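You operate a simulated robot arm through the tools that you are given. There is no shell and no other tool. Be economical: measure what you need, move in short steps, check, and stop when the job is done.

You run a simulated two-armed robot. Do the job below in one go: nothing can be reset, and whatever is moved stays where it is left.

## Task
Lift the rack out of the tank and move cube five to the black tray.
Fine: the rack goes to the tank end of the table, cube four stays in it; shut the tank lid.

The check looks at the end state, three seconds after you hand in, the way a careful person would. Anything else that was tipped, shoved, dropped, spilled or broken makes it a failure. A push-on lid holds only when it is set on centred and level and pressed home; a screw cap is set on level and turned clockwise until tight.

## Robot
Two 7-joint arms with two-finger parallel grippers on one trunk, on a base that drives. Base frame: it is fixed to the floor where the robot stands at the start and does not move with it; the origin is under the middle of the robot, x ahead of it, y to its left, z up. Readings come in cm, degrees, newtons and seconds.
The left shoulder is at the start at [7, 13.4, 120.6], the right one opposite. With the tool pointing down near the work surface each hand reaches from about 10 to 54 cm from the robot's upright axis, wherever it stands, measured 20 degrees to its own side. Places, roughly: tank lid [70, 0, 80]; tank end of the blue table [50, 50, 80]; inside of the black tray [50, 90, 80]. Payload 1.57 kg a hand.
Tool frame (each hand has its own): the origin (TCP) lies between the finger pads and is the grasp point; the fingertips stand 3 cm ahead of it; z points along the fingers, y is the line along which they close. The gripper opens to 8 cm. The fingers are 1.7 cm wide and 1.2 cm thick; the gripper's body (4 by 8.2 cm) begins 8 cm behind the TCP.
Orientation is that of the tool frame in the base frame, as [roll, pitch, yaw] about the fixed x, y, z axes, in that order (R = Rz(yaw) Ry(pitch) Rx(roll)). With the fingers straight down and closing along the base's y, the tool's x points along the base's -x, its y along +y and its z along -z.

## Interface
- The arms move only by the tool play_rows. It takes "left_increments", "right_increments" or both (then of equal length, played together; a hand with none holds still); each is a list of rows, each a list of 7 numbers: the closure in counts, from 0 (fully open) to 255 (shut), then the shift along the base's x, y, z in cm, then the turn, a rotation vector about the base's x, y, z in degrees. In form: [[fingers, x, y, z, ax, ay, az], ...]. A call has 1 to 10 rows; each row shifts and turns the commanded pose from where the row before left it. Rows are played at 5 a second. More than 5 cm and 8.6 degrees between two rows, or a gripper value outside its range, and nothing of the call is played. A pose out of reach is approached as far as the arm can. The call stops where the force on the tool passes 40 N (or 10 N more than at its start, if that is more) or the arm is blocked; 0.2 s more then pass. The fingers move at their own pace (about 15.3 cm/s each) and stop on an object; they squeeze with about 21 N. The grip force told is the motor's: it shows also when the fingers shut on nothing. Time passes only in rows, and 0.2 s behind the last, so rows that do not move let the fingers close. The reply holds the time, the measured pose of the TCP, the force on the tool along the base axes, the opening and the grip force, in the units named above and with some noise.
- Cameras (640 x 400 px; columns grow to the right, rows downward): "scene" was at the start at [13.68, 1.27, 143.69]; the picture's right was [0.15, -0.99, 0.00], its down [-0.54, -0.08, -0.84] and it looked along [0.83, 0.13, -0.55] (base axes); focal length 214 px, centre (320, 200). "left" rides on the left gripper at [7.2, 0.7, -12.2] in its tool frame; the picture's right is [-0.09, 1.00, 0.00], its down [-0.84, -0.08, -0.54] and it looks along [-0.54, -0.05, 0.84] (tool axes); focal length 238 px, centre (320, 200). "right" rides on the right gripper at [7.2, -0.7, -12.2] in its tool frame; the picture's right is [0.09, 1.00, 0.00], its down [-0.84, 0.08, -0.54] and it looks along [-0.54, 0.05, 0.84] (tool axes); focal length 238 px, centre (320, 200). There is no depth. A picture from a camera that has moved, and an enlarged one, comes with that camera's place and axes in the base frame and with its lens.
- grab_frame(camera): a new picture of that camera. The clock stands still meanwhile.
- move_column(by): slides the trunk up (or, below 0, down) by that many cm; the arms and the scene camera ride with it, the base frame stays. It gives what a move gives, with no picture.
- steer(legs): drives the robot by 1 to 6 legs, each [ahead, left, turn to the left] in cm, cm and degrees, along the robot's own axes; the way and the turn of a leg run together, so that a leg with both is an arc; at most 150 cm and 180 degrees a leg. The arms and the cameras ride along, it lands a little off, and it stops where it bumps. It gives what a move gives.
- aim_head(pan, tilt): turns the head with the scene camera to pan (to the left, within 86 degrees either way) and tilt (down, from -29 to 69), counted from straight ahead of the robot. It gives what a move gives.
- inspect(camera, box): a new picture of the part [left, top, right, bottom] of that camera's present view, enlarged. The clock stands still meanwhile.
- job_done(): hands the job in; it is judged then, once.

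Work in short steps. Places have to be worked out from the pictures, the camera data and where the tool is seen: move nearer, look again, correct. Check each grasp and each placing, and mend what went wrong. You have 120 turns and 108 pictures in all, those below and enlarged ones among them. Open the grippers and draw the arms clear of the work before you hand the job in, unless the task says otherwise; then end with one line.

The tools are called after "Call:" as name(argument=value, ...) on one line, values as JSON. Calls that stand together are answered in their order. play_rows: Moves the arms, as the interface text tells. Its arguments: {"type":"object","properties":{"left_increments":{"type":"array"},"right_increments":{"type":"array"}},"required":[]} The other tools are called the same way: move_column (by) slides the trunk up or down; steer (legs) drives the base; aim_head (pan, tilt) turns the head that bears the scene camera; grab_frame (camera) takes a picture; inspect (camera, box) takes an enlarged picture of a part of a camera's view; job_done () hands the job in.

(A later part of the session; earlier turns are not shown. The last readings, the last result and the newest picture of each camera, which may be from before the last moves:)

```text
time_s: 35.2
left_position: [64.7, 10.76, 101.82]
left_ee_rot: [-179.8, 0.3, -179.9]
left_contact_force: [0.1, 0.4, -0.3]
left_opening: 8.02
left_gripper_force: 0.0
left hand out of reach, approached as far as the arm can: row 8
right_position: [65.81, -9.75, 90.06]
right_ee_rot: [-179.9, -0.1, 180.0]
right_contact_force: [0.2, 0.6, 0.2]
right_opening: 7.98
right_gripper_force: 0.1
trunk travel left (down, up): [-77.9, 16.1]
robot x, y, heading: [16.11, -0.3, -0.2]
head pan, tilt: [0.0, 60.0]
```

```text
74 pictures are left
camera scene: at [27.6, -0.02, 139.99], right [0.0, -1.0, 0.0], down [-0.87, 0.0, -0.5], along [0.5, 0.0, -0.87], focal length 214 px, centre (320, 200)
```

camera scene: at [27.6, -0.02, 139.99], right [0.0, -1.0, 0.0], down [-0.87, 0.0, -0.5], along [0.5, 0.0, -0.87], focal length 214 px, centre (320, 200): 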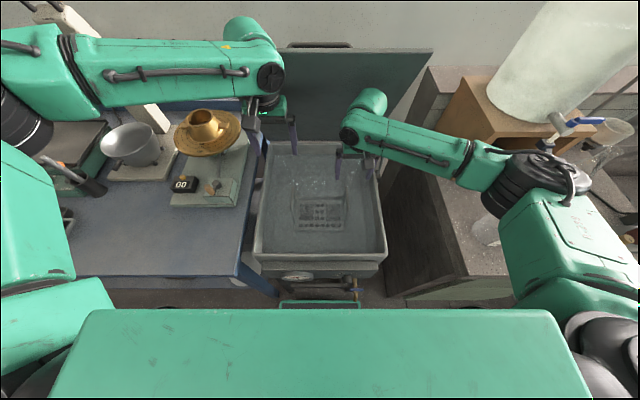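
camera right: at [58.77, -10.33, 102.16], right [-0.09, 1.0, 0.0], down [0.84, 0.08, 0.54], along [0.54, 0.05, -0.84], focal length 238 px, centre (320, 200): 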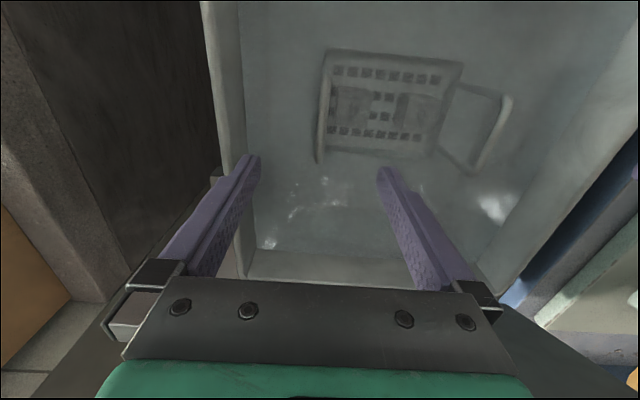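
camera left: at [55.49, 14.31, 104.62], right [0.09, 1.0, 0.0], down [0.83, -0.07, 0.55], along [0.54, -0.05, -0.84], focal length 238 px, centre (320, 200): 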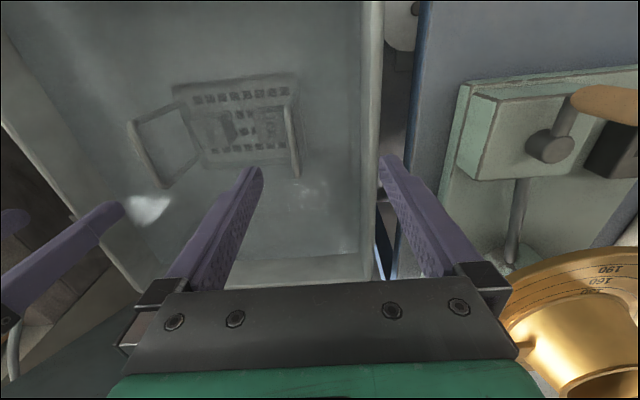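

The left elbow is swung wide near the mixer. I bring the left hand back close to the body to fold the elbow in, mirroring the right arm.

Call:
play_rows(left_increments=[[0, -4, 0.5, 1, 0, 0, 0], [0, -4, 0.5, 1, 0, 0, 0], [0, -4, 1, 1, 0, 0, 0], [0, -4, 1, 0, 0, 0, 0], [0, -3, 1, 0, 0, 0, 0], [0, -2, 1, 0, 0, 0, 0]])

Call:
grab_frame(camera="scene")

```text
time_s: 36.6
left_position: [48.73, 14.05, 104.73]
left_ee_rot: [-179.8, 0.2, -179.9]
left_contact_force: [-0.5, 0.9, -0.4]
left_opening: 8.0
left_gripper_force: 0.1
left hand out of reach, approached as far as the arm can: row 5, 6
right_position: [65.95, -9.66, 89.92]
right_ee_rot: [-179.8, -0.2, -180.0]
right_contact_force: [-0.5, 0.9, -0.2]
right_opening: 8.02
right_gripper_force: 0.1
trunk travel left (down, up): [-77.9, 16.1]
robot x, y, heading: [15.98, -0.07, 0.0]
head pan, tilt: [0.0, 60.0]
```

```text
73 pictures are left
camera scene: at [27.69, -0.02, 139.98], right [0.0, -1.0, 0.0], down [-0.87, 0.0, -0.5], along [0.5, 0.0, -0.87], focal length 214 px, centre (320, 200)
```

scene: 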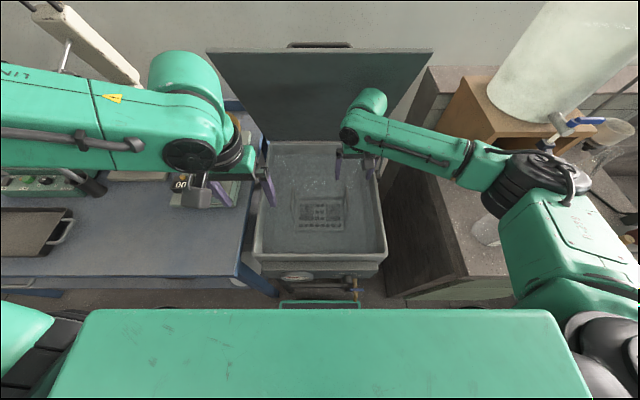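

This now mirrors the posture the right arm started from. I repeat the right arm's path for the left.

Call:
play_rows(left_increments=[[0, 2.1, -0.5, -1.85, 0, 0, 0], [0, 2.1, -0.5, -1.85, 0, 0, 0], [0, 2.1, -0.5, -1.85, 0, 0, 0], [0, 2.1, -0.5, -1.85, 0, 0, 0], [0, 2.1, -0.5, -1.85, 0, 0, 0], [0, 2.1, -0.5, -1.85, 0, 0, 0], [0, 2.1, -0.5, -1.85, 0, 0, 0], [0, 2.3, -0.6, -1.85, 0, 0, 0]])

Call:
grab_frame(camera="scene")

```text
time_s: 38.4
left_position: [62.27, 12.71, 92.9]
left_ee_rot: [-179.7, 0.3, -179.8]
left_contact_force: [-0.4, 0.2, 0.0]
left_opening: 8.0
left_gripper_force: 0.0
left hand out of reach, approached as far as the arm can: row 6, 7, 8
right_position: [65.9, -9.75, 89.83]
right_ee_rot: [-179.9, -0.1, -180.0]
right_contact_force: [-0.3, 0.4, -0.6]
right_opening: 8.01
right_gripper_force: 0.1
trunk travel left (down, up): [-77.9, 16.1]
robot x, y, heading: [16.12, -0.06, 0.2]
head pan, tilt: [0.0, 60.0]
```

```text
72 pictures are left
camera scene: at [27.64, -0.04, 139.98], right [0.0, -1.0, 0.0], down [-0.87, 0.0, -0.5], along [0.5, 0.0, -0.87], focal length 214 px, centre (320, 200)
```

scene: 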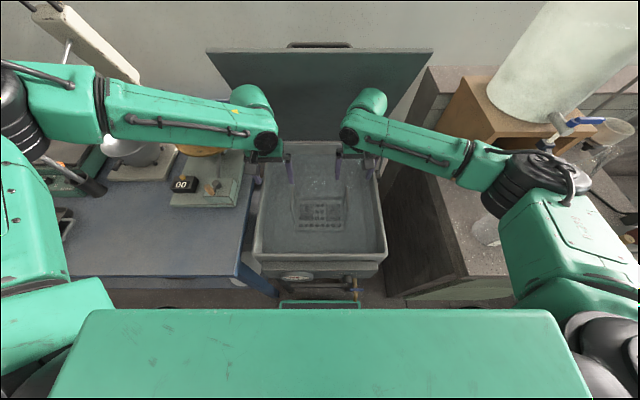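

The left arm is limited at about 46 cm from the axis. I draw both hands back a little over the tank (fingers half closed to clear the walls), then drive 4 cm nearer.

Call:
play_rows(left_increments=[[100, -2.5, -0.7, 0, 0, 0, 0], [100, -2.5, -0.7, -1, 0, 0, 0], [100, -1, -0.7, -2, 0, 0, 0]], right_increments=[[100, -2.5, 0, 0, 0, 0, 0], [100, -2.5, 0, 0, 0, 0, 0], [100, -1, 0, 0, 0, 0, 0]])

Call:
steer(legs=[[4, 0, 0]])

Call:
grab_frame(camera="scene")

```text
time_s: 39.2
left_position: [56.36, 10.67, 89.95]
left_ee_rot: [-179.9, 0.2, -179.9]
left_contact_force: [0.4, -0.3, -0.3]
left_opening: 4.85
left_gripper_force: 0.1
right_position: [59.86, -9.64, 89.81]
right_ee_rot: [-180.0, -0.2, -180.0]
right_contact_force: [1.3, -0.3, 0.2]
right_opening: 4.87
right_gripper_force: 0.0
trunk travel left (down, up): [-77.9, 16.1]
robot x, y, heading: [15.98, -0.09, 0.3]
head pan, tilt: [0.0, 60.0]
```

```text
time_s: 40.1
left_position: [59.74, 10.7, 90.2]
left_ee_rot: [-179.9, 0.5, -179.9]
left_contact_force: [0.1, -0.1, 0.5]
left_opening: 4.86
left_gripper_force: 0.1
right_position: [63.45, -9.67, 90.07]
right_ee_rot: [-179.9, 0.2, -179.9]
right_contact_force: [-0.3, 0.1, -0.7]
right_opening: 4.85
right_gripper_force: 0.1
trunk travel left (down, up): [-77.9, 16.1]
robot x, y, heading: [19.88, -0.33, 0.0]
head pan, tilt: [0.0, 60.0]
```

```text
71 pictures are left
camera scene: at [30.94, -0.06, 140.05], right [0.0, -1.0, 0.0], down [-0.86, 0.0, -0.5], along [0.5, 0.0, -0.86], focal length 214 px, centre (320, 200)
```

scene: 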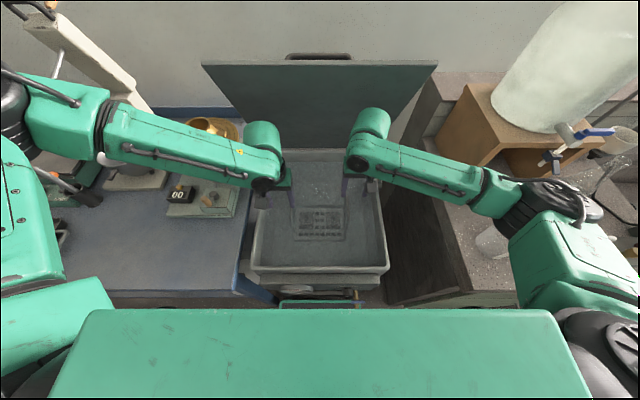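

Now I move both hands forward and down to z≈80 above the bars.

Call:
play_rows(left_increments=[[100, 1.2, -0.2, -2.5, 0, 0, 0], [100, 1.4, -0.2, -2.5, 0, 0, 0], [100, 1.9, -0.2, -2.5, 0, 0, 0], [100, 1.9, -0.2, -2.5, 0, 0, 0]], right_increments=[[100, 0.6, 0, -2.5, 0, 0, 0], [100, 0.6, 0, -2.5, 0, 0, 0], [100, 0.7, 0, -2.5, 0, 0, 0], [100, 0.7, 0, -2.5, 0, 0, 0]])

Call:
grab_frame(camera="left")

Call:
grab_frame(camera="right")

```text
time_s: 41.1
left_position: [62.34, 15.76, 86.01]
left_ee_rot: [-179.8, 0.3, -179.9]
left_contact_force: [-0.3, -0.8, 0.0]
left_opening: 4.84
left_gripper_force: 0.0
left hand out of reach, approached as far as the arm can: row 1, 2, 3, 4
right_position: [66.5, -9.33, 79.51]
right_ee_rot: [-179.9, -0.1, -179.9]
right_contact_force: [-0.4, 0.3, -1.0]
right_opening: 4.88
right_gripper_force: 0.1
trunk travel left (down, up): [-77.9, 16.1]
robot x, y, heading: [20.07, -0.03, 0.3]
head pan, tilt: [0.0, 60.0]
```

```text
70 pictures are left
camera left: at [55.13, 16.57, 98.26], right [0.09, 1.0, 0.0], down [0.83, -0.07, 0.55], along [0.54, -0.05, -0.84], focal length 238 px, centre (320, 200)
```

left: 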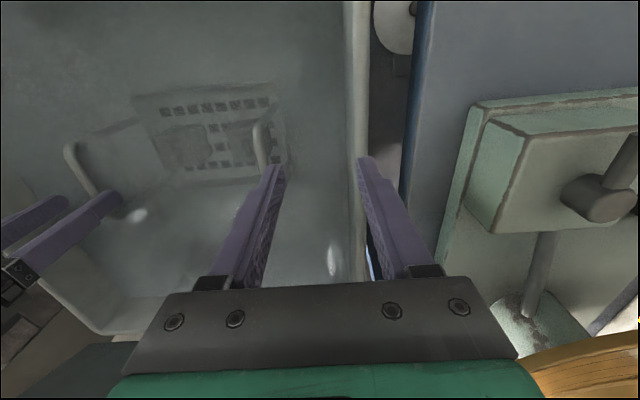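

```text
69 pictures are left
camera right: at [59.31, -10.1, 91.95], right [-0.09, 1.0, 0.0], down [0.84, 0.08, 0.54], along [0.54, 0.05, -0.84], focal length 238 px, centre (320, 200)
```

right: 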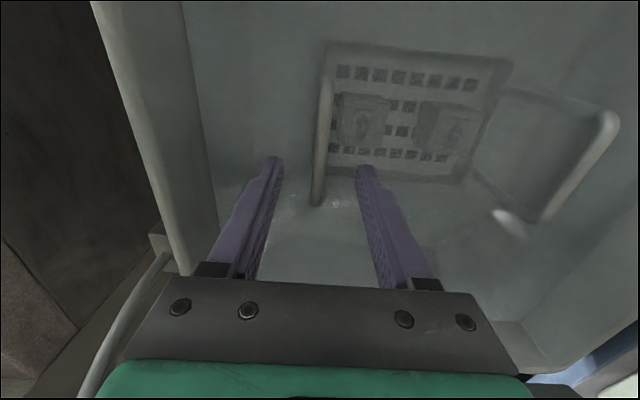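

The left hand drifts outward because its good zone is more to its own side. I raise the right hand, then shift the robot 6 cm to the right so that the left handle lies better.

Call:
play_rows(right_increments=[[100, -1, 0, 4, 0, 0, 0], [100, -1, 0, 4, 0, 0, 0], [100, 0, 0, 3, 0, 0, 0]])

Call:
steer(legs=[[0, -6, 0]])

Call:
play_rows(left_increments=[[100, 1, 0, 0, 0, 0, 0], [100, 1, 0, -1, 0, 0, 0], [100, 1, 0, -1, 0, 0, 0]], right_increments=[[100, 0, 2, 0, 0, 0, 0], [100, 0, 2, 0, 0, 0, 0], [100, 0, 2, 0, 0, 0, 0]])

Call:
grab_frame(camera="scene")

```text
time_s: 41.9
left_position: [62.37, 15.76, 85.93]
left_ee_rot: [-179.8, 0.3, -180.0]
left_contact_force: [-0.8, -0.3, 0.3]
left_opening: 4.85
left_gripper_force: 0.0
right_position: [64.42, -9.27, 90.92]
right_ee_rot: [-179.9, -0.1, -180.0]
right_contact_force: [-0.5, -0.5, 0.7]
right_opening: 4.87
right_gripper_force: 0.1
trunk travel left (down, up): [-77.9, 16.1]
robot x, y, heading: [19.93, -0.1, -0.0]
head pan, tilt: [0.0, 60.0]
```

```text
time_s: 42.8
left_position: [62.38, 10.02, 85.83]
left_ee_rot: [-179.7, 0.2, -179.9]
left_contact_force: [-0.1, 1.4, 0.4]
left_opening: 4.86
left_gripper_force: 0.0
right_position: [64.36, -14.87, 91.04]
right_ee_rot: [-179.8, -0.2, -179.9]
right_contact_force: [-0.3, 0.7, -0.6]
right_opening: 4.87
right_gripper_force: 0.1
trunk travel left (down, up): [-77.9, 16.1]
robot x, y, heading: [19.9, -5.76, 0.1]
head pan, tilt: [0.0, 60.0]
```

```text
time_s: 43.6
left_position: [63.87, 11.52, 85.86]
left_ee_rot: [-179.8, 0.3, -180.0]
left_contact_force: [-0.3, 0.5, -0.2]
left_opening: 4.86
left_gripper_force: 0.1
left hand out of reach, approached as far as the arm can: row 1, 2, 3
right_position: [64.38, -9.07, 90.82]
right_ee_rot: [-180.0, -0.1, -179.8]
right_contact_force: [-0.2, -0.1, -0.4]
right_opening: 4.84
right_gripper_force: 0.1
trunk travel left (down, up): [-77.9, 16.1]
robot x, y, heading: [20.25, -5.54, 0.0]
head pan, tilt: [0.0, 60.0]
```

```text
68 pictures are left
camera scene: at [31.59, -5.92, 139.99], right [0.0, -1.0, 0.0], down [-0.87, 0.0, -0.5], along [0.5, 0.0, -0.87], focal length 214 px, centre (320, 200)
```

scene: 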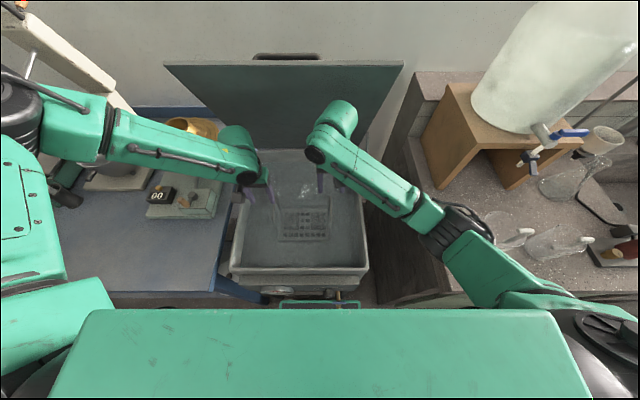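

The left arm can't get lower in this posture. The stated reach is for hands about 60 cm below the shoulder, so I raise the trunk 15 cm and lower the hands from there.

Call:
move_column(by=15)

Call:
play_rows(left_increments=[[100, -1, 0.5, -3, 0, 0, 0], [100, -1, 0.5, -3, 0, 0, 0], [100, 0, 0, -3, 0, 0, 0], [100, 0, 0, -3, 0, 0, 0], [100, 1, -0.5, -2, 0, 0, 0], [100, 1.5, -1, -1, 0, 0, 0], [100, 1, -1, -1, 0, 0, 0]], right_increments=[[100, 0, 0, -2, 0, 0, 0], [100, 0, 0, -2, 0, 0, 0], [100, 0, 0, -2, 0, 0, 0], [100, 0, 0, -2, 0, 0, 0], [100, 0, 0, -2, 0, 0, 0], [100, 0, 0, -2, 0, 0, 0], [100, 0, 0, -2, 0, 0, 0]])

Call:
grab_frame(camera="scene")

```text
time_s: 45.4
left_position: [63.79, 11.41, 100.86]
left_ee_rot: [-179.8, 0.2, -179.8]
left_contact_force: [0.7, 0.5, 0.6]
left_opening: 4.87
left_gripper_force: 0.1
right_position: [64.54, -9.03, 105.84]
right_ee_rot: [179.9, -0.1, -179.8]
right_contact_force: [0.2, -0.7, 0.3]
right_opening: 4.88
right_gripper_force: 0.2
trunk travel left (down, up): [-92.9, 1.1]
robot x, y, heading: [20.24, -5.68, -0.2]
head pan, tilt: [0.0, 60.0]
```

```text
time_s: 47.0
left_position: [60.0, 15.36, 96.2]
left_ee_rot: [-179.8, 0.3, -179.9]
left_contact_force: [-0.2, -0.2, 1.1]
left_opening: 4.85
left_gripper_force: 0.0
left hand out of reach, approached as far as the arm can: row 1, 2, 3, 4, 5, 6, 7
right_position: [64.31, -9.13, 92.01]
right_ee_rot: [-179.9, -0.1, -179.9]
right_contact_force: [-0.2, 0.2, -0.9]
right_opening: 4.85
right_gripper_force: 0.1
trunk travel left (down, up): [-92.9, 1.1]
robot x, y, heading: [19.76, -5.81, 0.1]
head pan, tilt: [0.0, 60.0]
```

```text
67 pictures are left
camera scene: at [31.6, -5.9, 154.99], right [0.0, -1.0, 0.0], down [-0.87, 0.0, -0.5], along [0.5, 0.0, -0.87], focal length 214 px, centre (320, 200)
```

scene: 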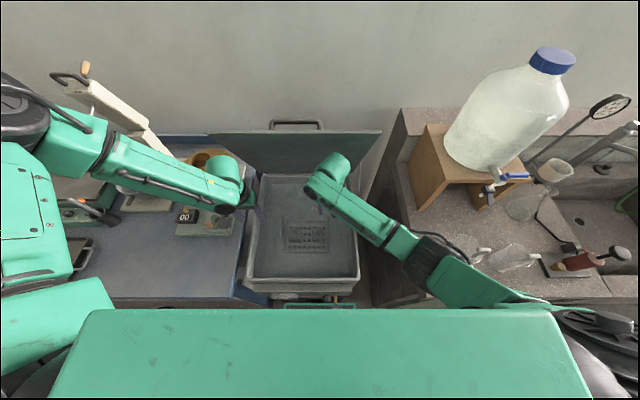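

The left arm is locked in an elbow-high posture. I raise it back to its home height, then descend with a yaw turn, mirroring what freed the right arm.

Call:
play_rows(left_increments=[[100, 0, 0, 4.9, 0, 0, 0], [100, 0, 0, 4.9, 0, 0, 0], [100, 0, 0, 4.9, 0, 0, 0], [100, -0.5, 0, 4.9, 0, 0, 0], [100, -0.5, 0, 4.9, 0, 0, 0], [100, -0.5, 0, 4.9, 0, 0, 0], [100, -1, 0, 4.9, 0, 0, 0], [100, -1, 0, 4.9, 0, 0, 0], [100, -1, 0, 4.9, 0, 0, 0], [100, -1, 0, 4.9, 0, 0, 0]])

Call:
play_rows(left_increments=[[100, 0, 0, -3.5, 0, 0, -8.5], [100, 0, 0, -3.5, 0, 0, -8.5], [100, 0, 0, -3.5, 0, 0, -8.5], [100, 0, 0, -3.5, 0, 0, -8.5], [100, 0, 0, -3.5, 0, 0, -8.5], [100, 0, 0, -3.5, 0, 0, -8.5], [100, 0, 0, -3.5, 0, 0, -8.5], [100, 0, 0, -3.5, 0, 0, -8.5], [100, 0, 0, -3.5, 0, 0, -8.5], [100, 0, 0, -3.5, 0, 0, -8.5]])

Call:
grab_frame(camera="scene")

```text
time_s: 49.2
left_position: [54.27, 15.33, 145.54]
left_ee_rot: [-179.9, 0.3, -180.0]
left_contact_force: [-0.9, -1.0, 0.1]
left_opening: 4.86
left_gripper_force: 0.1
right_position: [64.34, -9.18, 92.04]
right_ee_rot: [180.0, -0.1, -179.9]
right_contact_force: [0.3, -0.3, -0.5]
right_opening: 4.84
right_gripper_force: 0.0
trunk travel left (down, up): [-92.9, 1.1]
robot x, y, heading: [19.94, -5.81, 0.1]
head pan, tilt: [0.0, 60.0]
```

```text
time_s: 51.4
left_position: [54.7, 15.26, 110.11]
left_ee_rot: [-179.8, 0.3, 94.9]
left_contact_force: [-0.5, 0.2, 0.1]
left_opening: 4.85
left_gripper_force: 0.1
right_position: [64.51, -9.15, 92.1]
right_ee_rot: [-179.9, -0.3, -179.9]
right_contact_force: [0.4, -0.2, 0.0]
right_opening: 4.86
right_gripper_force: 0.1
trunk travel left (down, up): [-92.9, 1.1]
robot x, y, heading: [20.23, -5.89, -0.1]
head pan, tilt: [0.0, 60.0]
```

```text
66 pictures are left
camera scene: at [31.69, -5.89, 154.98], right [0.0, -1.0, 0.0], down [-0.87, 0.0, -0.5], along [0.5, 0.0, -0.87], focal length 214 px, centre (320, 200)
```

scene: 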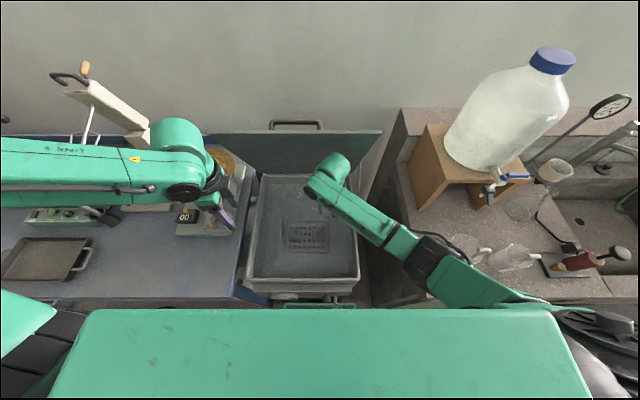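

I continue down with the hand turned, over the tank, and check whether the elbow drops.

Call:
play_rows(left_increments=[[100, 0.5, -0.5, -3, 0, 0, 0], [100, 0.5, -0.5, -3, 0, 0, 0], [100, 0.5, -0.5, -3, 0, 0, 0], [100, 0.5, -0.5, -3, 0, 0, 0], [100, 0.5, -0.5, -3, 0, 0, 0], [100, 0.5, -0.5, -3, 0, 0, 0]])

Call:
grab_frame(camera="scene")

```text
time_s: 52.8
left_position: [56.41, 13.53, 95.61]
left_ee_rot: [-179.9, 0.4, 95.1]
left_contact_force: [-0.3, -0.4, -0.5]
left_opening: 4.87
left_gripper_force: 0.0
left hand out of reach, approached as far as the arm can: row 5, 6
right_position: [64.43, -9.09, 92.13]
right_ee_rot: [-179.9, -0.1, -179.9]
right_contact_force: [-0.8, -0.7, 0.3]
right_opening: 4.85
right_gripper_force: 0.0
trunk travel left (down, up): [-92.9, 1.1]
robot x, y, heading: [20.07, -5.79, -0.0]
head pan, tilt: [0.0, 60.0]
```

```text
65 pictures are left
camera scene: at [31.49, -5.84, 154.99], right [0.0, -1.0, 0.0], down [-0.87, 0.0, -0.5], along [0.5, 0.0, -0.87], focal length 214 px, centre (320, 200)
```

scene: 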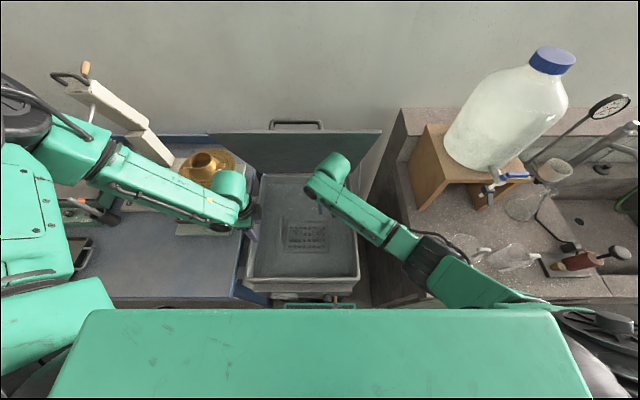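

Still the same elbow. The right arm's posture was reset when it was fully extended, so I raise the left arm and stretch it out forward at height, turning the yaw back.

Call:
play_rows(left_increments=[[100, 0, 0.5, 4.9, 0, 0, 8.5], [100, 0, 0.5, 4.9, 0, 0, 8.5], [100, 0, 0.5, 4.9, 0, 0, 8.5], [100, 0, 0.5, 4.9, 0, 0, 8.5], [100, 0, 0.5, 4.9, 0, 0, 8.5], [100, 0, 0.5, 4.9, 0, 0, 8.5], [100, 0, 0.5, 4.9, 0, 0, 8.5], [100, 0, 0.5, 4.9, 0, 0, 8.5], [100, 0, 0.5, 4.9, 0, 0, 8.5], [100, 0, 0.5, 0, 0, 0, 8.5]])

Call:
play_rows(left_increments=[[100, 4, 0, 0, 0, 0, 0], [100, 4, 0, 0, 0, 0, 0], [100, 4, 0, 0, 0, 0, 0], [100, 4, 0, 0, 0, 0, 0], [100, 4, 0, 0, 0, 0, 0], [100, 4, 0, 0, 0, 0, 0], [100, 4, 0, 0, 0, 0, 0]])

Call:
grab_frame(camera="left")

```text
time_s: 55.0
left_position: [56.58, 18.77, 139.5]
left_ee_rot: [-179.8, 0.3, -179.8]
left_contact_force: [-1.1, 0.0, -0.4]
left_opening: 4.85
left_gripper_force: 0.1
right_position: [64.56, -9.1, 92.01]
right_ee_rot: [-179.9, -0.1, -179.9]
right_contact_force: [0.1, -0.3, -0.4]
right_opening: 4.85
right_gripper_force: 0.0
trunk travel left (down, up): [-92.9, 1.1]
robot x, y, heading: [20.21, -6.03, 0.1]
head pan, tilt: [0.0, 60.0]
```

```text
time_s: 56.6
left_position: [73.86, 20.06, 136.71]
left_ee_rot: [-179.8, 0.3, -179.9]
left_contact_force: [0.1, 0.2, 0.0]
left_opening: 4.85
left_gripper_force: 0.0
left hand out of reach, approached as far as the arm can: row 4, 5, 6, 7
right_position: [64.42, -9.15, 92.18]
right_ee_rot: [-180.0, -0.2, -179.9]
right_contact_force: [0.8, -0.4, 0.6]
right_opening: 4.87
right_gripper_force: 0.1
trunk travel left (down, up): [-92.9, 1.1]
robot x, y, heading: [20.05, -5.69, -0.1]
head pan, tilt: [0.0, 60.0]
```

```text
64 pictures are left
camera left: at [66.7, 20.84, 148.93], right [0.09, 1.0, 0.0], down [0.83, -0.07, 0.55], along [0.54, -0.05, -0.84], focal length 238 px, centre (320, 200)
```

left: 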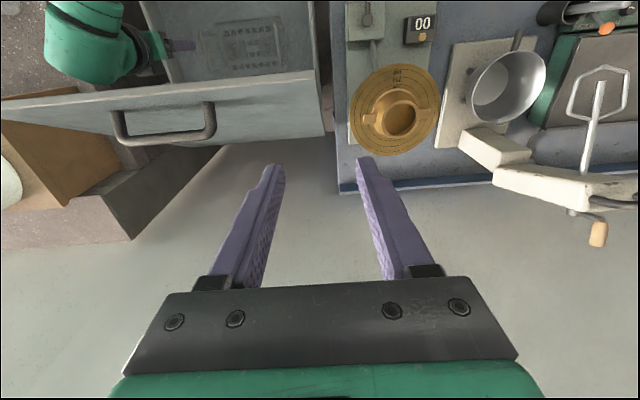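

The lid stands close, so I do the posture change in free space. I back the robot 35 cm, then let the left arm descend while stretched.

Call:
steer(legs=[[-35, 0, 0]])

Call:
play_rows(left_increments=[[100, 1.5, 0, -4, 0, 0, 0], [100, 1, 0, -4, 0, 0, 0], [100, 0.5, 0, -4, 0, 0, 0], [100, 0, 0, -4, 0, 0, 0], [100, 0, 0, -4, 0, 0, 0], [100, 0, 0, -4, 0, 0, 0], [100, 0, 0, -4, 0, 0, 0], [100, -0.5, 0, -4, 0, 0, 0], [100, -0.5, 0, -4, 0, 0, 0], [100, -1, 0, -4, 0, 0, 0]])

Call:
grab_frame(camera="scene")

```text
time_s: 58.8
left_position: [39.47, 20.0, 136.63]
left_ee_rot: [-179.8, 0.2, -179.9]
left_contact_force: [0.3, 0.0, 0.9]
left_opening: 4.85
left_gripper_force: 0.0
right_position: [29.95, -9.13, 92.04]
right_ee_rot: [-180.0, -0.3, -180.0]
right_contact_force: [-0.1, -0.6, -0.7]
right_opening: 4.89
right_gripper_force: 0.0
trunk travel left (down, up): [-92.9, 1.1]
robot x, y, heading: [-14.13, -5.54, -0.1]
head pan, tilt: [0.0, 60.0]
```

```text
time_s: 61.0
left_position: [34.25, 21.38, 100.5]
left_ee_rot: [-179.8, 0.4, -179.9]
left_contact_force: [-0.5, 0.2, 1.1]
left_opening: 4.85
left_gripper_force: 0.0
left hand out of reach, approached as far as the arm can: row 6, 7, 8, 9, 10
right_position: [29.86, -9.2, 92.13]
right_ee_rot: [-179.9, 0.0, -180.0]
right_contact_force: [0.8, -0.3, -0.4]
right_opening: 4.86
right_gripper_force: 0.1
trunk travel left (down, up): [-92.9, 1.1]
robot x, y, heading: [-14.33, -5.84, 0.0]
head pan, tilt: [0.0, 60.0]
```

```text
63 pictures are left
camera scene: at [-3.05, -5.86, 154.99], right [0.0, -1.0, 0.0], down [-0.87, 0.0, -0.5], along [0.5, 0.0, -0.87], focal length 214 px, centre (320, 200)
```

scene: 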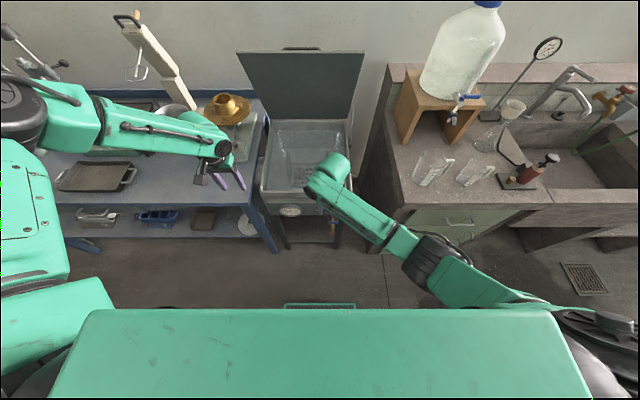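

The left elbow remains high. I move the right hand aside and bring the left hand to the mirror of the right arm's starting pose (close in, high), to then descend toward the centre with a yaw turn as the right arm did.

Call:
play_rows(left_increments=[[100, -1.6, 0, 4.9, 0, 0, 0], [100, -1.6, 0, 4.9, 0, 0, 0], [100, -1.6, -2, 4.9, 0, 0, 0], [100, -1.6, -2, 4.9, 0, 0, 0], [100, -1.6, -2, 4.9, 0, 0, 0], [100, -1.6, -2, 4.9, 0, 0, 0], [100, -1.6, -3, 4.9, 0, 0, 0], [100, -1.6, -3, 4.9, 0, 0, 0], [100, -1.6, -3, 4.9, 0, 0, 0], [100, -1.6, -3, 4.9, 0, 0, 0]], right_increments=[[100, 0, -1.6, 0, 0, 0, 0], [100, 0, -1.6, 0, 0, 0, 0], [100, 0, -1.6, 0, 0, 0, 0], [100, 0, -1.6, 0, 0, 0, 0], [100, 0, -1.6, 0, 0, 0, 0], [100, 0, -1.6, 0, 0, 0, 0], [100, 0, -1.6, 0, 0, 0, 0], [100, 0, -1.6, 0, 0, 0, 0], [100, 0, -1.6, 0, 0, 0, 0], [100, 0, -1.6, 0, 0, 0, 0]])

Call:
grab_frame(camera="scene")

```text
refused: row 1 steps farther than a row can; nothing moved
```

```text
62 pictures are left
camera scene: at [-3.05, -5.86, 154.99], right [0.0, -1.0, 0.0], down [-0.87, 0.0, -0.5], along [0.5, 0.0, -0.87], focal length 214 px, centre (320, 200)
```

scene: 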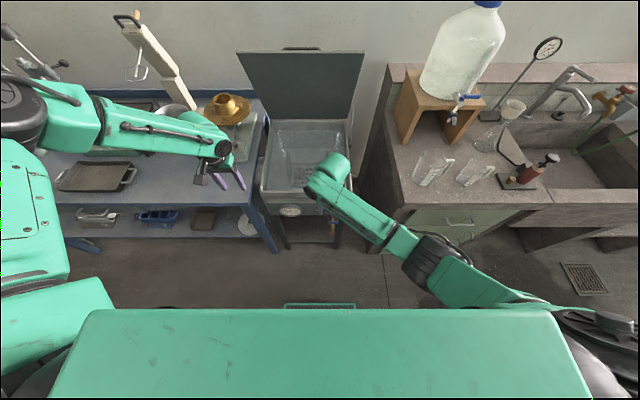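

Those steps were slightly too long, so I retry with shorter ones.

Call:
play_rows(left_increments=[[100, -1.5, -1.9, 4.3, 0, 0, 0], [100, -1.5, -1.9, 4.3, 0, 0, 0], [100, -1.5, -1.9, 4.3, 0, 0, 0], [100, -1.5, -1.9, 4.3, 0, 0, 0], [100, -1.5, -1.9, 4.3, 0, 0, 0], [100, -1.5, -1.9, 4.3, 0, 0, 0], [100, -1.5, -1.9, 4.3, 0, 0, 0], [100, -1.5, -1.9, 4.3, 0, 0, 0], [100, -1.5, -1.9, 4.3, 0, 0, 0], [100, -1.5, -1.9, 4.3, 0, 0, 0]], right_increments=[[100, 0, -1.6, 0, 0, 0, 0], [100, 0, -1.6, 0, 0, 0, 0], [100, 0, -1.6, 0, 0, 0, 0], [100, 0, -1.6, 0, 0, 0, 0], [100, 0, -1.6, 0, 0, 0, 0], [100, 0, -1.6, 0, 0, 0, 0], [100, 0, -1.6, 0, 0, 0, 0], [100, 0, -1.6, 0, 0, 0, 0], [100, 0, -1.6, 0, 0, 0, 0], [100, 0, -1.6, 0, 0, 0, 0]])

Call:
play_rows(left_increments=[[100, 1.5, 0, -3.8, 0, 0, -8.5], [100, 1.5, -0.7, -3.8, 0, 0, -8.5], [100, 1.5, -0.7, -3.8, 0, 0, -8.5], [100, 1.5, -0.7, -3.8, 0, 0, -8.5], [100, 1.5, -0.7, -3.8, 0, 0, -8.5], [100, 1.5, -0.7, -3.8, 0, 0, -8.5], [100, 1.5, -0.7, -3.8, 0, 0, -8.5], [100, 1.5, -0.7, -3.8, 0, 0, -8.5], [100, 1.5, -0.7, -3.8, 0, 0, -8.5], [100, 1.5, -0.7, -3.8, 0, 0, -8.5]])

Call:
grab_frame(camera="scene")

```text
time_s: 63.2
left_position: [19.57, 2.11, 143.52]
left_ee_rot: [-180.0, 0.3, -179.9]
left_contact_force: [0.5, 0.3, -0.4]
left_opening: 4.87
left_gripper_force: 0.1
right_position: [29.95, -25.29, 91.98]
right_ee_rot: [179.9, -0.1, 180.0]
right_contact_force: [-0.1, 0.1, -0.6]
right_opening: 4.85
right_gripper_force: 0.0
trunk travel left (down, up): [-92.9, 1.1]
robot x, y, heading: [-14.57, -6.01, -0.1]
head pan, tilt: [0.0, 60.0]
```

```text
time_s: 65.4
left_position: [29.15, 4.35, 108.59]
left_ee_rot: [-179.8, 0.4, 94.9]
left_contact_force: [-1.2, -0.1, -0.8]
left_opening: 4.88
left_gripper_force: 0.1
left hand out of reach, approached as far as the arm can: row 6, 7, 8, 9, 10
right_position: [29.92, -25.02, 92.1]
right_ee_rot: [-180.0, -0.1, 179.9]
right_contact_force: [-0.8, -0.1, -0.7]
right_opening: 4.85
right_gripper_force: 0.0
trunk travel left (down, up): [-92.9, 1.1]
robot x, y, heading: [-14.56, -5.75, 0.1]
head pan, tilt: [0.0, 60.0]
```

```text
61 pictures are left
camera scene: at [-3.01, -5.85, 154.99], right [0.0, -1.0, 0.0], down [-0.87, 0.0, -0.5], along [0.5, 0.0, -0.87], focal length 214 px, centre (320, 200)
```

scene: 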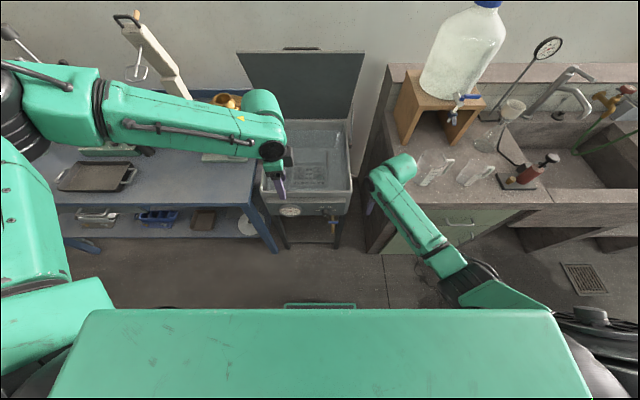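

Mirroring didn't help, so the arms may not be mirrored. I raise the left hand and turn the yaw the other way (+90° beyond home) while watching the elbow.

Call:
play_rows(left_increments=[[100, 0, 0.5, 3.5, 0, 0, 8.5], [100, 0, 0.5, 3.5, 0, 0, 8.5], [100, 0, 0.5, 3.5, 0, 0, 8.5], [100, 0, 0.5, 3.5, 0, 0, 8.5], [100, 0, 0.5, 3.5, 0, 0, 8.5], [100, 0, 0.5, 3.5, 0, 0, 8.5], [100, 0, 0.5, 3.5, 0, 0, 8.5], [100, 0, 0.5, 3.5, 0, 0, 8.5], [100, 0, 0.5, 3.5, 0, 0, 8.5], [100, 0, 0.5, 3.5, 0, 0, 8.5]])

Call:
play_rows(left_increments=[[100, 0, 0, -3.5, 0, 0, 8.5], [100, 0, 0, -3.5, 0, 0, 8.5], [100, 0, 0, -3.5, 0, 0, 8.5], [100, 0, 0, -3.5, 0, 0, 8.5], [100, 0, 0, -3.5, 0, 0, 8.5], [100, 0, 0, -3.5, 0, 0, 8.5], [100, 0, 0, -3.5, 0, 0, 8.5], [100, 0, 0, -3.5, 0, 0, 8.5], [100, 0, 0, -3.5, 0, 0, 8.5], [100, 0, 0, -3.5, 0, 0, 8.5]])

Call:
grab_frame(camera="scene")

```text
time_s: 67.6
left_position: [29.29, 9.12, 143.55]
left_ee_rot: [-179.9, 0.3, -179.8]
left_contact_force: [0.4, -1.1, -0.1]
left_opening: 4.88
left_gripper_force: 0.2
right_position: [29.88, -25.18, 91.97]
right_ee_rot: [180.0, -0.2, 180.0]
right_contact_force: [0.0, 0.4, -0.5]
right_opening: 4.86
right_gripper_force: 0.1
trunk travel left (down, up): [-92.9, 1.1]
robot x, y, heading: [-14.67, -5.99, 0.0]
head pan, tilt: [0.0, 60.0]
```

```text
time_s: 69.8
left_position: [29.28, 9.18, 108.45]
left_ee_rot: [-179.7, 0.3, -94.7]
left_contact_force: [-0.4, -0.9, 1.0]
left_opening: 4.85
left_gripper_force: 0.0
right_position: [29.88, -25.21, 91.86]
right_ee_rot: [-179.9, -0.2, -179.9]
right_contact_force: [-0.3, -0.5, -0.5]
right_opening: 4.86
right_gripper_force: 0.2
trunk travel left (down, up): [-92.9, 1.1]
robot x, y, heading: [-14.61, -6.09, -0.1]
head pan, tilt: [0.0, 60.0]
```

```text
60 pictures are left
camera scene: at [-2.88, -5.87, 154.98], right [0.0, -1.0, 0.0], down [-0.87, 0.0, -0.5], along [0.5, 0.0, -0.87], focal length 214 px, centre (320, 200)
```

scene: 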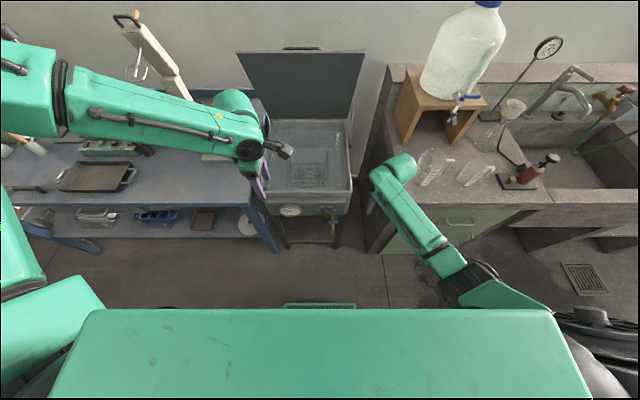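

No complaint this time. I continue the descent in free space to see how low it goes.

Call:
play_rows(left_increments=[[100, 0, 0, -4, 0, 0, 0], [100, 0, 0, -4, 0, 0, 0], [100, 0, 0, -4, 0, 0, 0], [100, 0, 0, -4, 0, 0, 0], [100, 0, 0, -4, 0, 0, 0], [100, 0, 0, -4, 0, 0, 0], [100, 0, 0, -4, 0, 0, 0]])

Call:
grab_frame(camera="scene")

```text
time_s: 71.4
left_position: [22.53, 16.57, 94.48]
left_ee_rot: [-179.8, 0.4, -95.0]
left_contact_force: [-0.4, -0.5, 0.1]
left_opening: 4.88
left_gripper_force: 0.0
left hand out of reach, approached as far as the arm can: row 2, 3, 4, 5, 6, 7
right_position: [29.75, -25.09, 91.98]
right_ee_rot: [-179.8, -0.2, 180.0]
right_contact_force: [-0.7, 0.3, 1.1]
right_opening: 4.85
right_gripper_force: 0.0
trunk travel left (down, up): [-92.9, 1.1]
robot x, y, heading: [-14.5, -5.89, -0.2]
head pan, tilt: [0.0, 60.0]
```

```text
59 pictures are left
camera scene: at [-3.01, -5.85, 154.99], right [0.0, -1.0, 0.0], down [-0.87, 0.0, -0.5], along [0.5, 0.0, -0.87], focal length 214 px, centre (320, 200)
```

scene: 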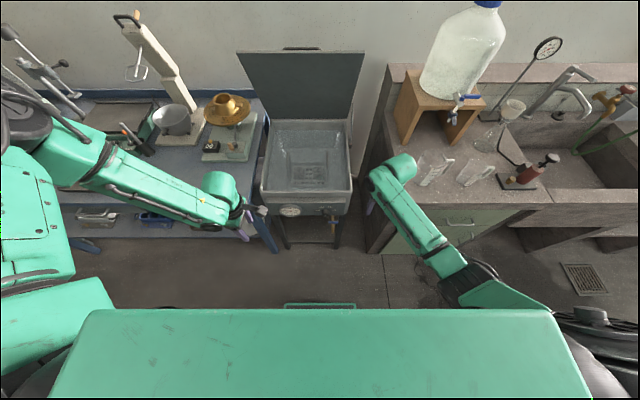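

The left upper arm is stuck horizontal at what looks like a shoulder singularity. I lead the hand far out to the left in the free space in front of the table to swing the elbow around it, then descend there.

Call:
play_rows(left_increments=[[100, 0, 2, 4.4, 0, 0, -8], [100, 0, 2, 4.4, 0, 0, -8], [100, 0, 2, 4.4, 0, 0, -8], [100, -1, 4, 2, 0, 0, -8], [100, -1, 4.5, 0, 0, 0, -8], [100, -1, 4.5, 0, 0, 0, -8], [100, -1, 4.5, 0, 0, 0, -8], [100, -1, 4.5, 0, 0, 0, -8], [100, -1, 4.5, 0, 0, 0, -8], [100, -1, 4.5, 0, 0, 0, -8]])

Call:
play_rows(left_increments=[[100, 0, 1, -4, 0, 0, 0], [100, 0, 1, -4, 0, 0, 0], [100, 0, 1, -4, 0, 0, 0], [100, 0, 0, -4, 0, 0, 0], [100, 0, 0, -4, 0, 0, 0], [100, 0, 0, -4, 0, 0, 0], [100, 0, 0, -4, 0, 0, 0]])

Call:
aim_head(pan=40, tilt=50)

Call:
grab_frame(camera="scene")

```text
time_s: 73.6
left_position: [15.66, 53.96, 109.89]
left_ee_rot: [-179.7, 0.3, -175.0]
left_contact_force: [0.5, 0.5, -0.1]
left_opening: 4.88
left_gripper_force: 0.1
right_position: [29.8, -25.04, 92.05]
right_ee_rot: [-179.9, -0.1, 180.0]
right_contact_force: [0.4, 0.1, 0.9]
right_opening: 4.87
right_gripper_force: 0.1
trunk travel left (down, up): [-92.9, 1.1]
robot x, y, heading: [-14.33, -5.76, 0.0]
head pan, tilt: [0.0, 60.0]
```

```text
time_s: 75.2
left_position: [14.59, 53.29, 83.93]
left_ee_rot: [-179.7, 0.5, -175.1]
left_contact_force: [-0.2, -0.9, 0.1]
left_opening: 4.85
left_gripper_force: 0.0
left hand out of reach, approached as far as the arm can: row 6, 7
right_position: [29.83, -25.21, 91.98]
right_ee_rot: [-180.0, -0.1, -180.0]
right_contact_force: [-0.1, 0.0, 0.0]
right_opening: 4.88
right_gripper_force: 0.1
trunk travel left (down, up): [-92.9, 1.1]
robot x, y, heading: [-14.47, -5.7, 0.1]
head pan, tilt: [0.0, 60.0]
```

```text
time_s: 76.3
left_position: [14.63, 53.38, 84.06]
left_ee_rot: [-179.8, 0.4, -175.0]
left_contact_force: [-0.7, 0.3, 0.1]
left_opening: 4.86
left_gripper_force: 0.1
right_position: [29.84, -25.02, 91.98]
right_ee_rot: [180.0, -0.1, -179.9]
right_contact_force: [0.1, -0.9, -0.4]
right_opening: 4.84
right_gripper_force: 0.0
trunk travel left (down, up): [-92.9, 1.1]
robot x, y, heading: [-15.2, -5.62, 0.1]
head pan, tilt: [40.0, 50.0]
```

```text
58 pictures are left
camera scene: at [-3.74, -0.97, 156.24], right [0.64, -0.77, 0.0], down [-0.59, -0.49, -0.64], along [0.49, 0.41, -0.77], focal length 214 px, centre (320, 200)
```

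scene: 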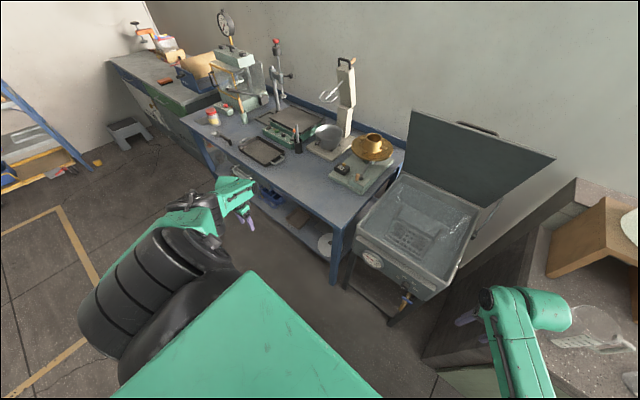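

The elbow is now low. I bring the hand inward and slightly up at this low level to z≈95, keeping the new posture.

Call:
play_rows(left_increments=[[100, 1.5, -2, 3, 0, 0, -1.2], [100, 1.5, -3, 3, 0, 0, -1.2], [100, 1.5, -4, 2, 0, 0, -1.2], [100, 1.5, -4, 1.5, 0, 0, -1.2], [100, 1.5, -4, 0, 0, 0, 0], [100, 1.5, -4, 0, 0, 0, 0], [100, 1.5, -4, 0, 0, 0, 0], [100, 1.5, -4, 0, 0, 0, 0], [100, 1.5, -4, 0, 0, 0, 0]])

Call:
aim_head(pan=0, tilt=60)

Call:
grab_frame(camera="scene")

```text
time_s: 78.3
left_position: [28.05, 20.3, 93.38]
left_ee_rot: [-179.9, 0.4, -179.7]
left_contact_force: [0.8, -0.1, -0.5]
left_opening: 4.85
left_gripper_force: 0.2
right_position: [29.9, -25.13, 92.0]
right_ee_rot: [-180.0, -0.2, -180.0]
right_contact_force: [-0.2, 0.6, 0.3]
right_opening: 4.85
right_gripper_force: 0.0
trunk travel left (down, up): [-92.9, 1.1]
robot x, y, heading: [-14.67, -6.08, -0.4]
head pan, tilt: [40.0, 50.0]
```

```text
time_s: 79.4
left_position: [27.93, 20.34, 93.41]
left_ee_rot: [-179.8, 0.3, -179.8]
left_contact_force: [0.5, 0.9, 0.7]
left_opening: 4.85
left_gripper_force: 0.1
right_position: [29.91, -25.15, 92.06]
right_ee_rot: [179.9, -0.1, -180.0]
right_contact_force: [0.0, 0.2, 0.2]
right_opening: 4.87
right_gripper_force: 0.0
trunk travel left (down, up): [-92.9, 1.1]
robot x, y, heading: [-14.93, -6.19, 0.0]
head pan, tilt: [0.0, 60.0]
```

```text
57 pictures are left
camera scene: at [-2.99, -5.9, 154.99], right [0.0, -1.0, 0.0], down [-0.87, 0.0, -0.5], along [0.5, 0.0, -0.87], focal length 214 px, centre (320, 200)
```

scene: 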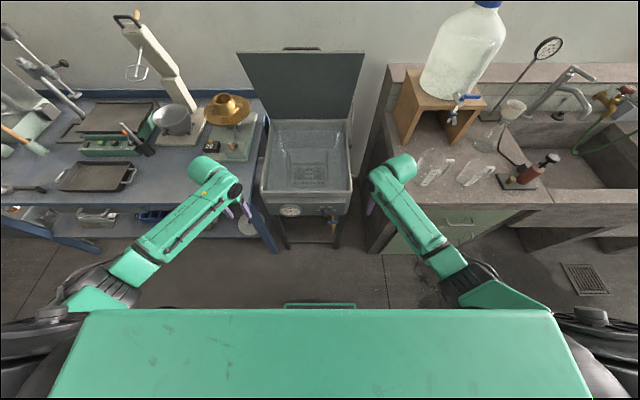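

Both arms are now in the good, symmetric posture. I bring the hands in to ±10 of the robot's axis and drive back to the tank.

Call:
play_rows(left_increments=[[100, 0, -4, 0, 0, 0, 0], [100, 0, -4, 0, 0, 0, 0], [100, 0, -4, 0, 0, 0, 0], [100, 0, -4, 0, 0, 0, 0]], right_increments=[[100, 0, 2.3, 0, 0, 0, 0], [100, 0, 2.3, 0, 0, 0, 0], [100, 0, 2.3, 0, 0, 0, 0], [100, 0, 2.3, 0, 0, 0, 0]])

Call:
steer(legs=[[20, 6, 0], [12, 0, 0]])

Call:
grab_frame(camera="scene")

```text
time_s: 80.4
left_position: [28.04, 4.53, 93.65]
left_ee_rot: [-179.9, 0.3, -179.7]
left_contact_force: [0.1, 0.8, -0.1]
left_opening: 4.85
left_gripper_force: 0.0
right_position: [29.84, -16.2, 92.1]
right_ee_rot: [180.0, -0.1, -180.0]
right_contact_force: [0.3, -0.3, 0.2]
right_opening: 4.86
right_gripper_force: 0.1
trunk travel left (down, up): [-92.9, 1.1]
robot x, y, heading: [-14.47, -5.79, -0.2]
head pan, tilt: [0.0, 60.0]
```

```text
time_s: 82.8
left_position: [60.09, 10.3, 93.67]
left_ee_rot: [-179.7, 0.4, -179.8]
left_contact_force: [0.3, 0.5, 0.1]
left_opening: 4.87
left_gripper_force: 0.1
right_position: [61.88, -10.3, 92.23]
right_ee_rot: [-179.8, -0.2, 179.8]
right_contact_force: [-0.6, 0.4, 0.3]
right_opening: 4.84
right_gripper_force: 0.0
trunk travel left (down, up): [-92.9, 1.1]
robot x, y, heading: [17.45, 0.24, -0.2]
head pan, tilt: [0.0, 60.0]
```

```text
56 pictures are left
camera scene: at [29.06, 0.0, 155.0], right [0.0, -1.0, 0.0], down [-0.87, 0.0, -0.5], along [0.5, 0.0, -0.87], focal length 214 px, centre (320, 200)
```

scene: 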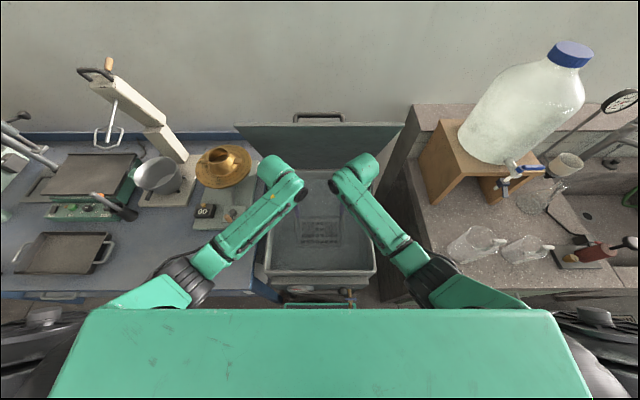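

Both hands hang over the tank. I lower first, then move forward to z≈80 above the bars.

Call:
play_rows(left_increments=[[100, 0.5, -0.1, -3.7, 0, 0, 0], [100, 0.9, -0.1, -3.5, 0, 0, 0], [100, 1.4, -0.1, -3.5, 0, 0, 0], [100, 1.6, -0.1, -3, 0, 0, 0], [100, 1.7, 0, 0, 0, 0, 0]], right_increments=[[100, 0.4, 0.15, -3.2, 0, 0, 0], [100, 0.6, 0.15, -3, 0, 0, 0], [100, 0.8, 0.15, -3, 0, 0, 0], [100, 1.0, 0.15, -3, 0, 0, 0], [100, 1.5, 0, 0, 0, 0, 0]])

Call:
inspect(camera="left", box=[200, 0, 440, 280])

Call:
inspect(camera="right", box=[200, 0, 440, 280])

```text
time_s: 84.0
left_position: [65.61, 8.24, 80.18]
left_ee_rot: [-178.4, 0.5, 178.4]
left_contact_force: [0.4, 0.1, -0.4]
left_opening: 4.85
left_gripper_force: 0.2
left hand out of reach, approached as far as the arm can: row 5
right_position: [65.76, -9.63, 80.08]
right_ee_rot: [-180.0, 0.0, 179.8]
right_contact_force: [0.4, -0.2, -0.1]
right_opening: 4.85
right_gripper_force: 0.1
right hand out of reach, approached as far as the arm can: row 5
trunk travel left (down, up): [-92.9, 1.1]
robot x, y, heading: [17.85, 0.37, -0.1]
head pan, tilt: [0.0, 60.0]
```

```text
1.43 times, centred on (320, 140) of left
camera zoom: at [58.51, 9.48, 92.32], right [0.12, 0.99, -0.03], down [0.83, -0.09, 0.55], along [0.55, -0.09, -0.83], focal length 340 px, centre (320, 286)
```

zoom: 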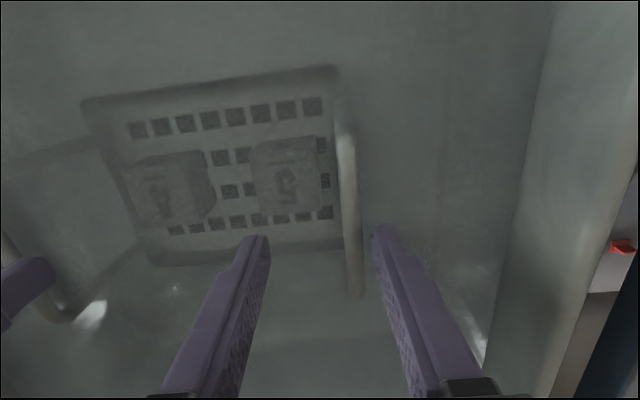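

```text
1.43 times, centred on (320, 140) of right
camera zoom: at [58.48, -10.3, 92.32], right [-0.09, 1.0, 0.0], down [0.84, 0.08, 0.54], along [0.54, 0.05, -0.84], focal length 340 px, centre (320, 286)
```

zoom: 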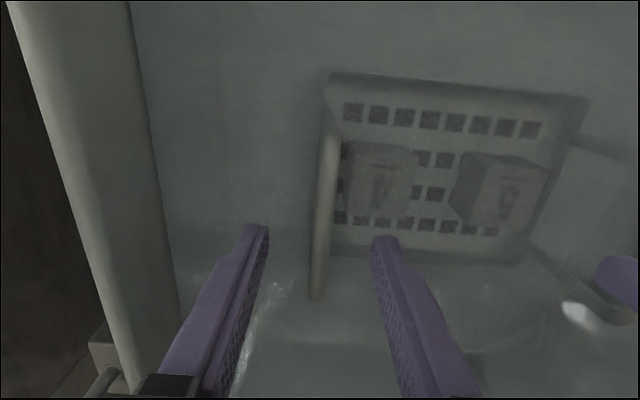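

Labels are visible: "5" is the left cube and "4" the right one. Both arms are at full reach, so I edge the base 2.5 cm nearer and then re-centre the hands.

Call:
steer(legs=[[2.5, 0, 0]])

Call:
play_rows(left_increments=[[100, -1.5, 0.8, 0.3, 0, 0, 0], [100, -0.5, 0.8, 0, -1.3, 0, 1.5]], right_increments=[[100, -1.5, 0, 0.3, 0, 0, 0], [100, -0.5, 0, 0, 0, 0, 0]])

```text
time_s: 84.9
left_position: [67.64, 8.23, 80.34]
left_ee_rot: [-178.4, 0.9, 178.6]
left_contact_force: [-0.4, 0.1, 0.6]
left_opening: 4.88
left_gripper_force: 0.0
right_position: [67.47, -9.67, 80.24]
right_ee_rot: [-179.9, 0.2, 179.9]
right_contact_force: [0.4, 0.2, 0.6]
right_opening: 4.87
right_gripper_force: 0.1
trunk travel left (down, up): [-92.9, 1.1]
robot x, y, heading: [20.56, 0.23, -0.4]
head pan, tilt: [0.0, 60.0]
```

```text
time_s: 85.5
left_position: [65.85, 9.93, 80.59]
left_ee_rot: [-177.1, 0.6, 180.0]
left_contact_force: [0.1, 1.1, -1.0]
left_opening: 4.83
left_gripper_force: 0.1
right_position: [65.87, -9.66, 80.61]
right_ee_rot: [-179.9, 0.0, 179.8]
right_contact_force: [0.4, 0.2, -0.3]
right_opening: 4.86
right_gripper_force: 0.1
trunk travel left (down, up): [-92.9, 1.1]
robot x, y, heading: [20.25, 0.08, -0.3]
head pan, tilt: [0.0, 60.0]
```

I fix the small left roll and lower both hands onto the bars at z≈74.5.

Call:
play_rows(left_increments=[[100, 0.1, 0, -2, 2.9, 0, 0], [100, 0.1, 0, -2, 0, 0, 0], [100, 0.1, 0, -2, 0, 0, 0]], right_increments=[[100, 0.1, 0, -2, 0, 0, 0], [100, 0.1, 0, -2, 0, 0, 0], [100, 0.1, 0, -2, 0, 0, 0]])

Call:
inspect(camera="left", box=[200, 0, 440, 280])

Call:
inspect(camera="right", box=[200, 0, 440, 280])

```text
time_s: 86.3
left_position: [63.53, 10.52, 74.78]
left_ee_rot: [-180.0, 0.5, 179.9]
left_contact_force: [-0.5, 0.3, 0.0]
left_opening: 4.84
left_gripper_force: 0.0
left hand out of reach, approached as far as the arm can: row 2, 3
right_position: [65.06, -9.31, 76.98]
right_ee_rot: [-180.0, -0.2, 179.8]
right_contact_force: [0.0, 0.0, 0.3]
right_opening: 4.86
right_gripper_force: 0.0
right hand out of reach, approached as far as the arm can: row 2, 3
trunk travel left (down, up): [-92.9, 1.1]
robot x, y, heading: [20.17, -0.18, -0.3]
head pan, tilt: [0.0, 60.0]
```

```text
1.43 times, centred on (320, 140) of left
camera zoom: at [56.14, 11.38, 87.04], right [0.09, 1.0, 0.0], down [0.83, -0.08, 0.55], along [0.55, -0.05, -0.84], focal length 340 px, centre (320, 286)
```

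zoom: 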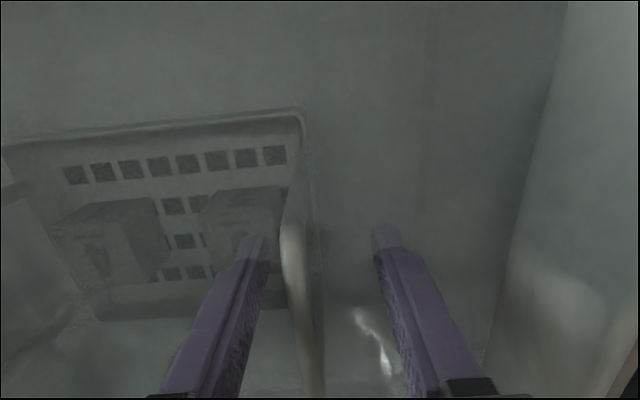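

```text
1.43 times, centred on (320, 140) of right
camera zoom: at [57.83, -10.05, 89.24], right [-0.09, 1.0, 0.0], down [0.84, 0.07, 0.54], along [0.54, 0.05, -0.84], focal length 340 px, centre (320, 286)
```

zoom: 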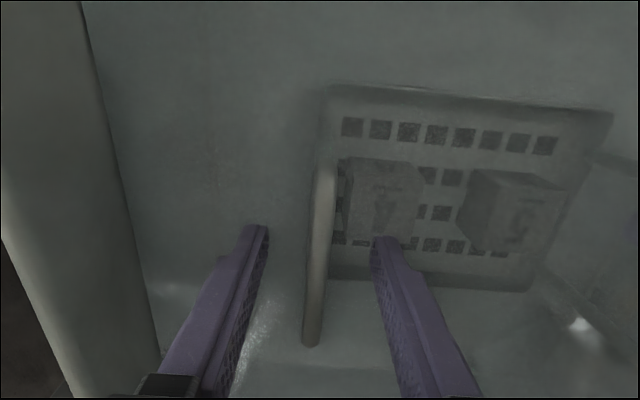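

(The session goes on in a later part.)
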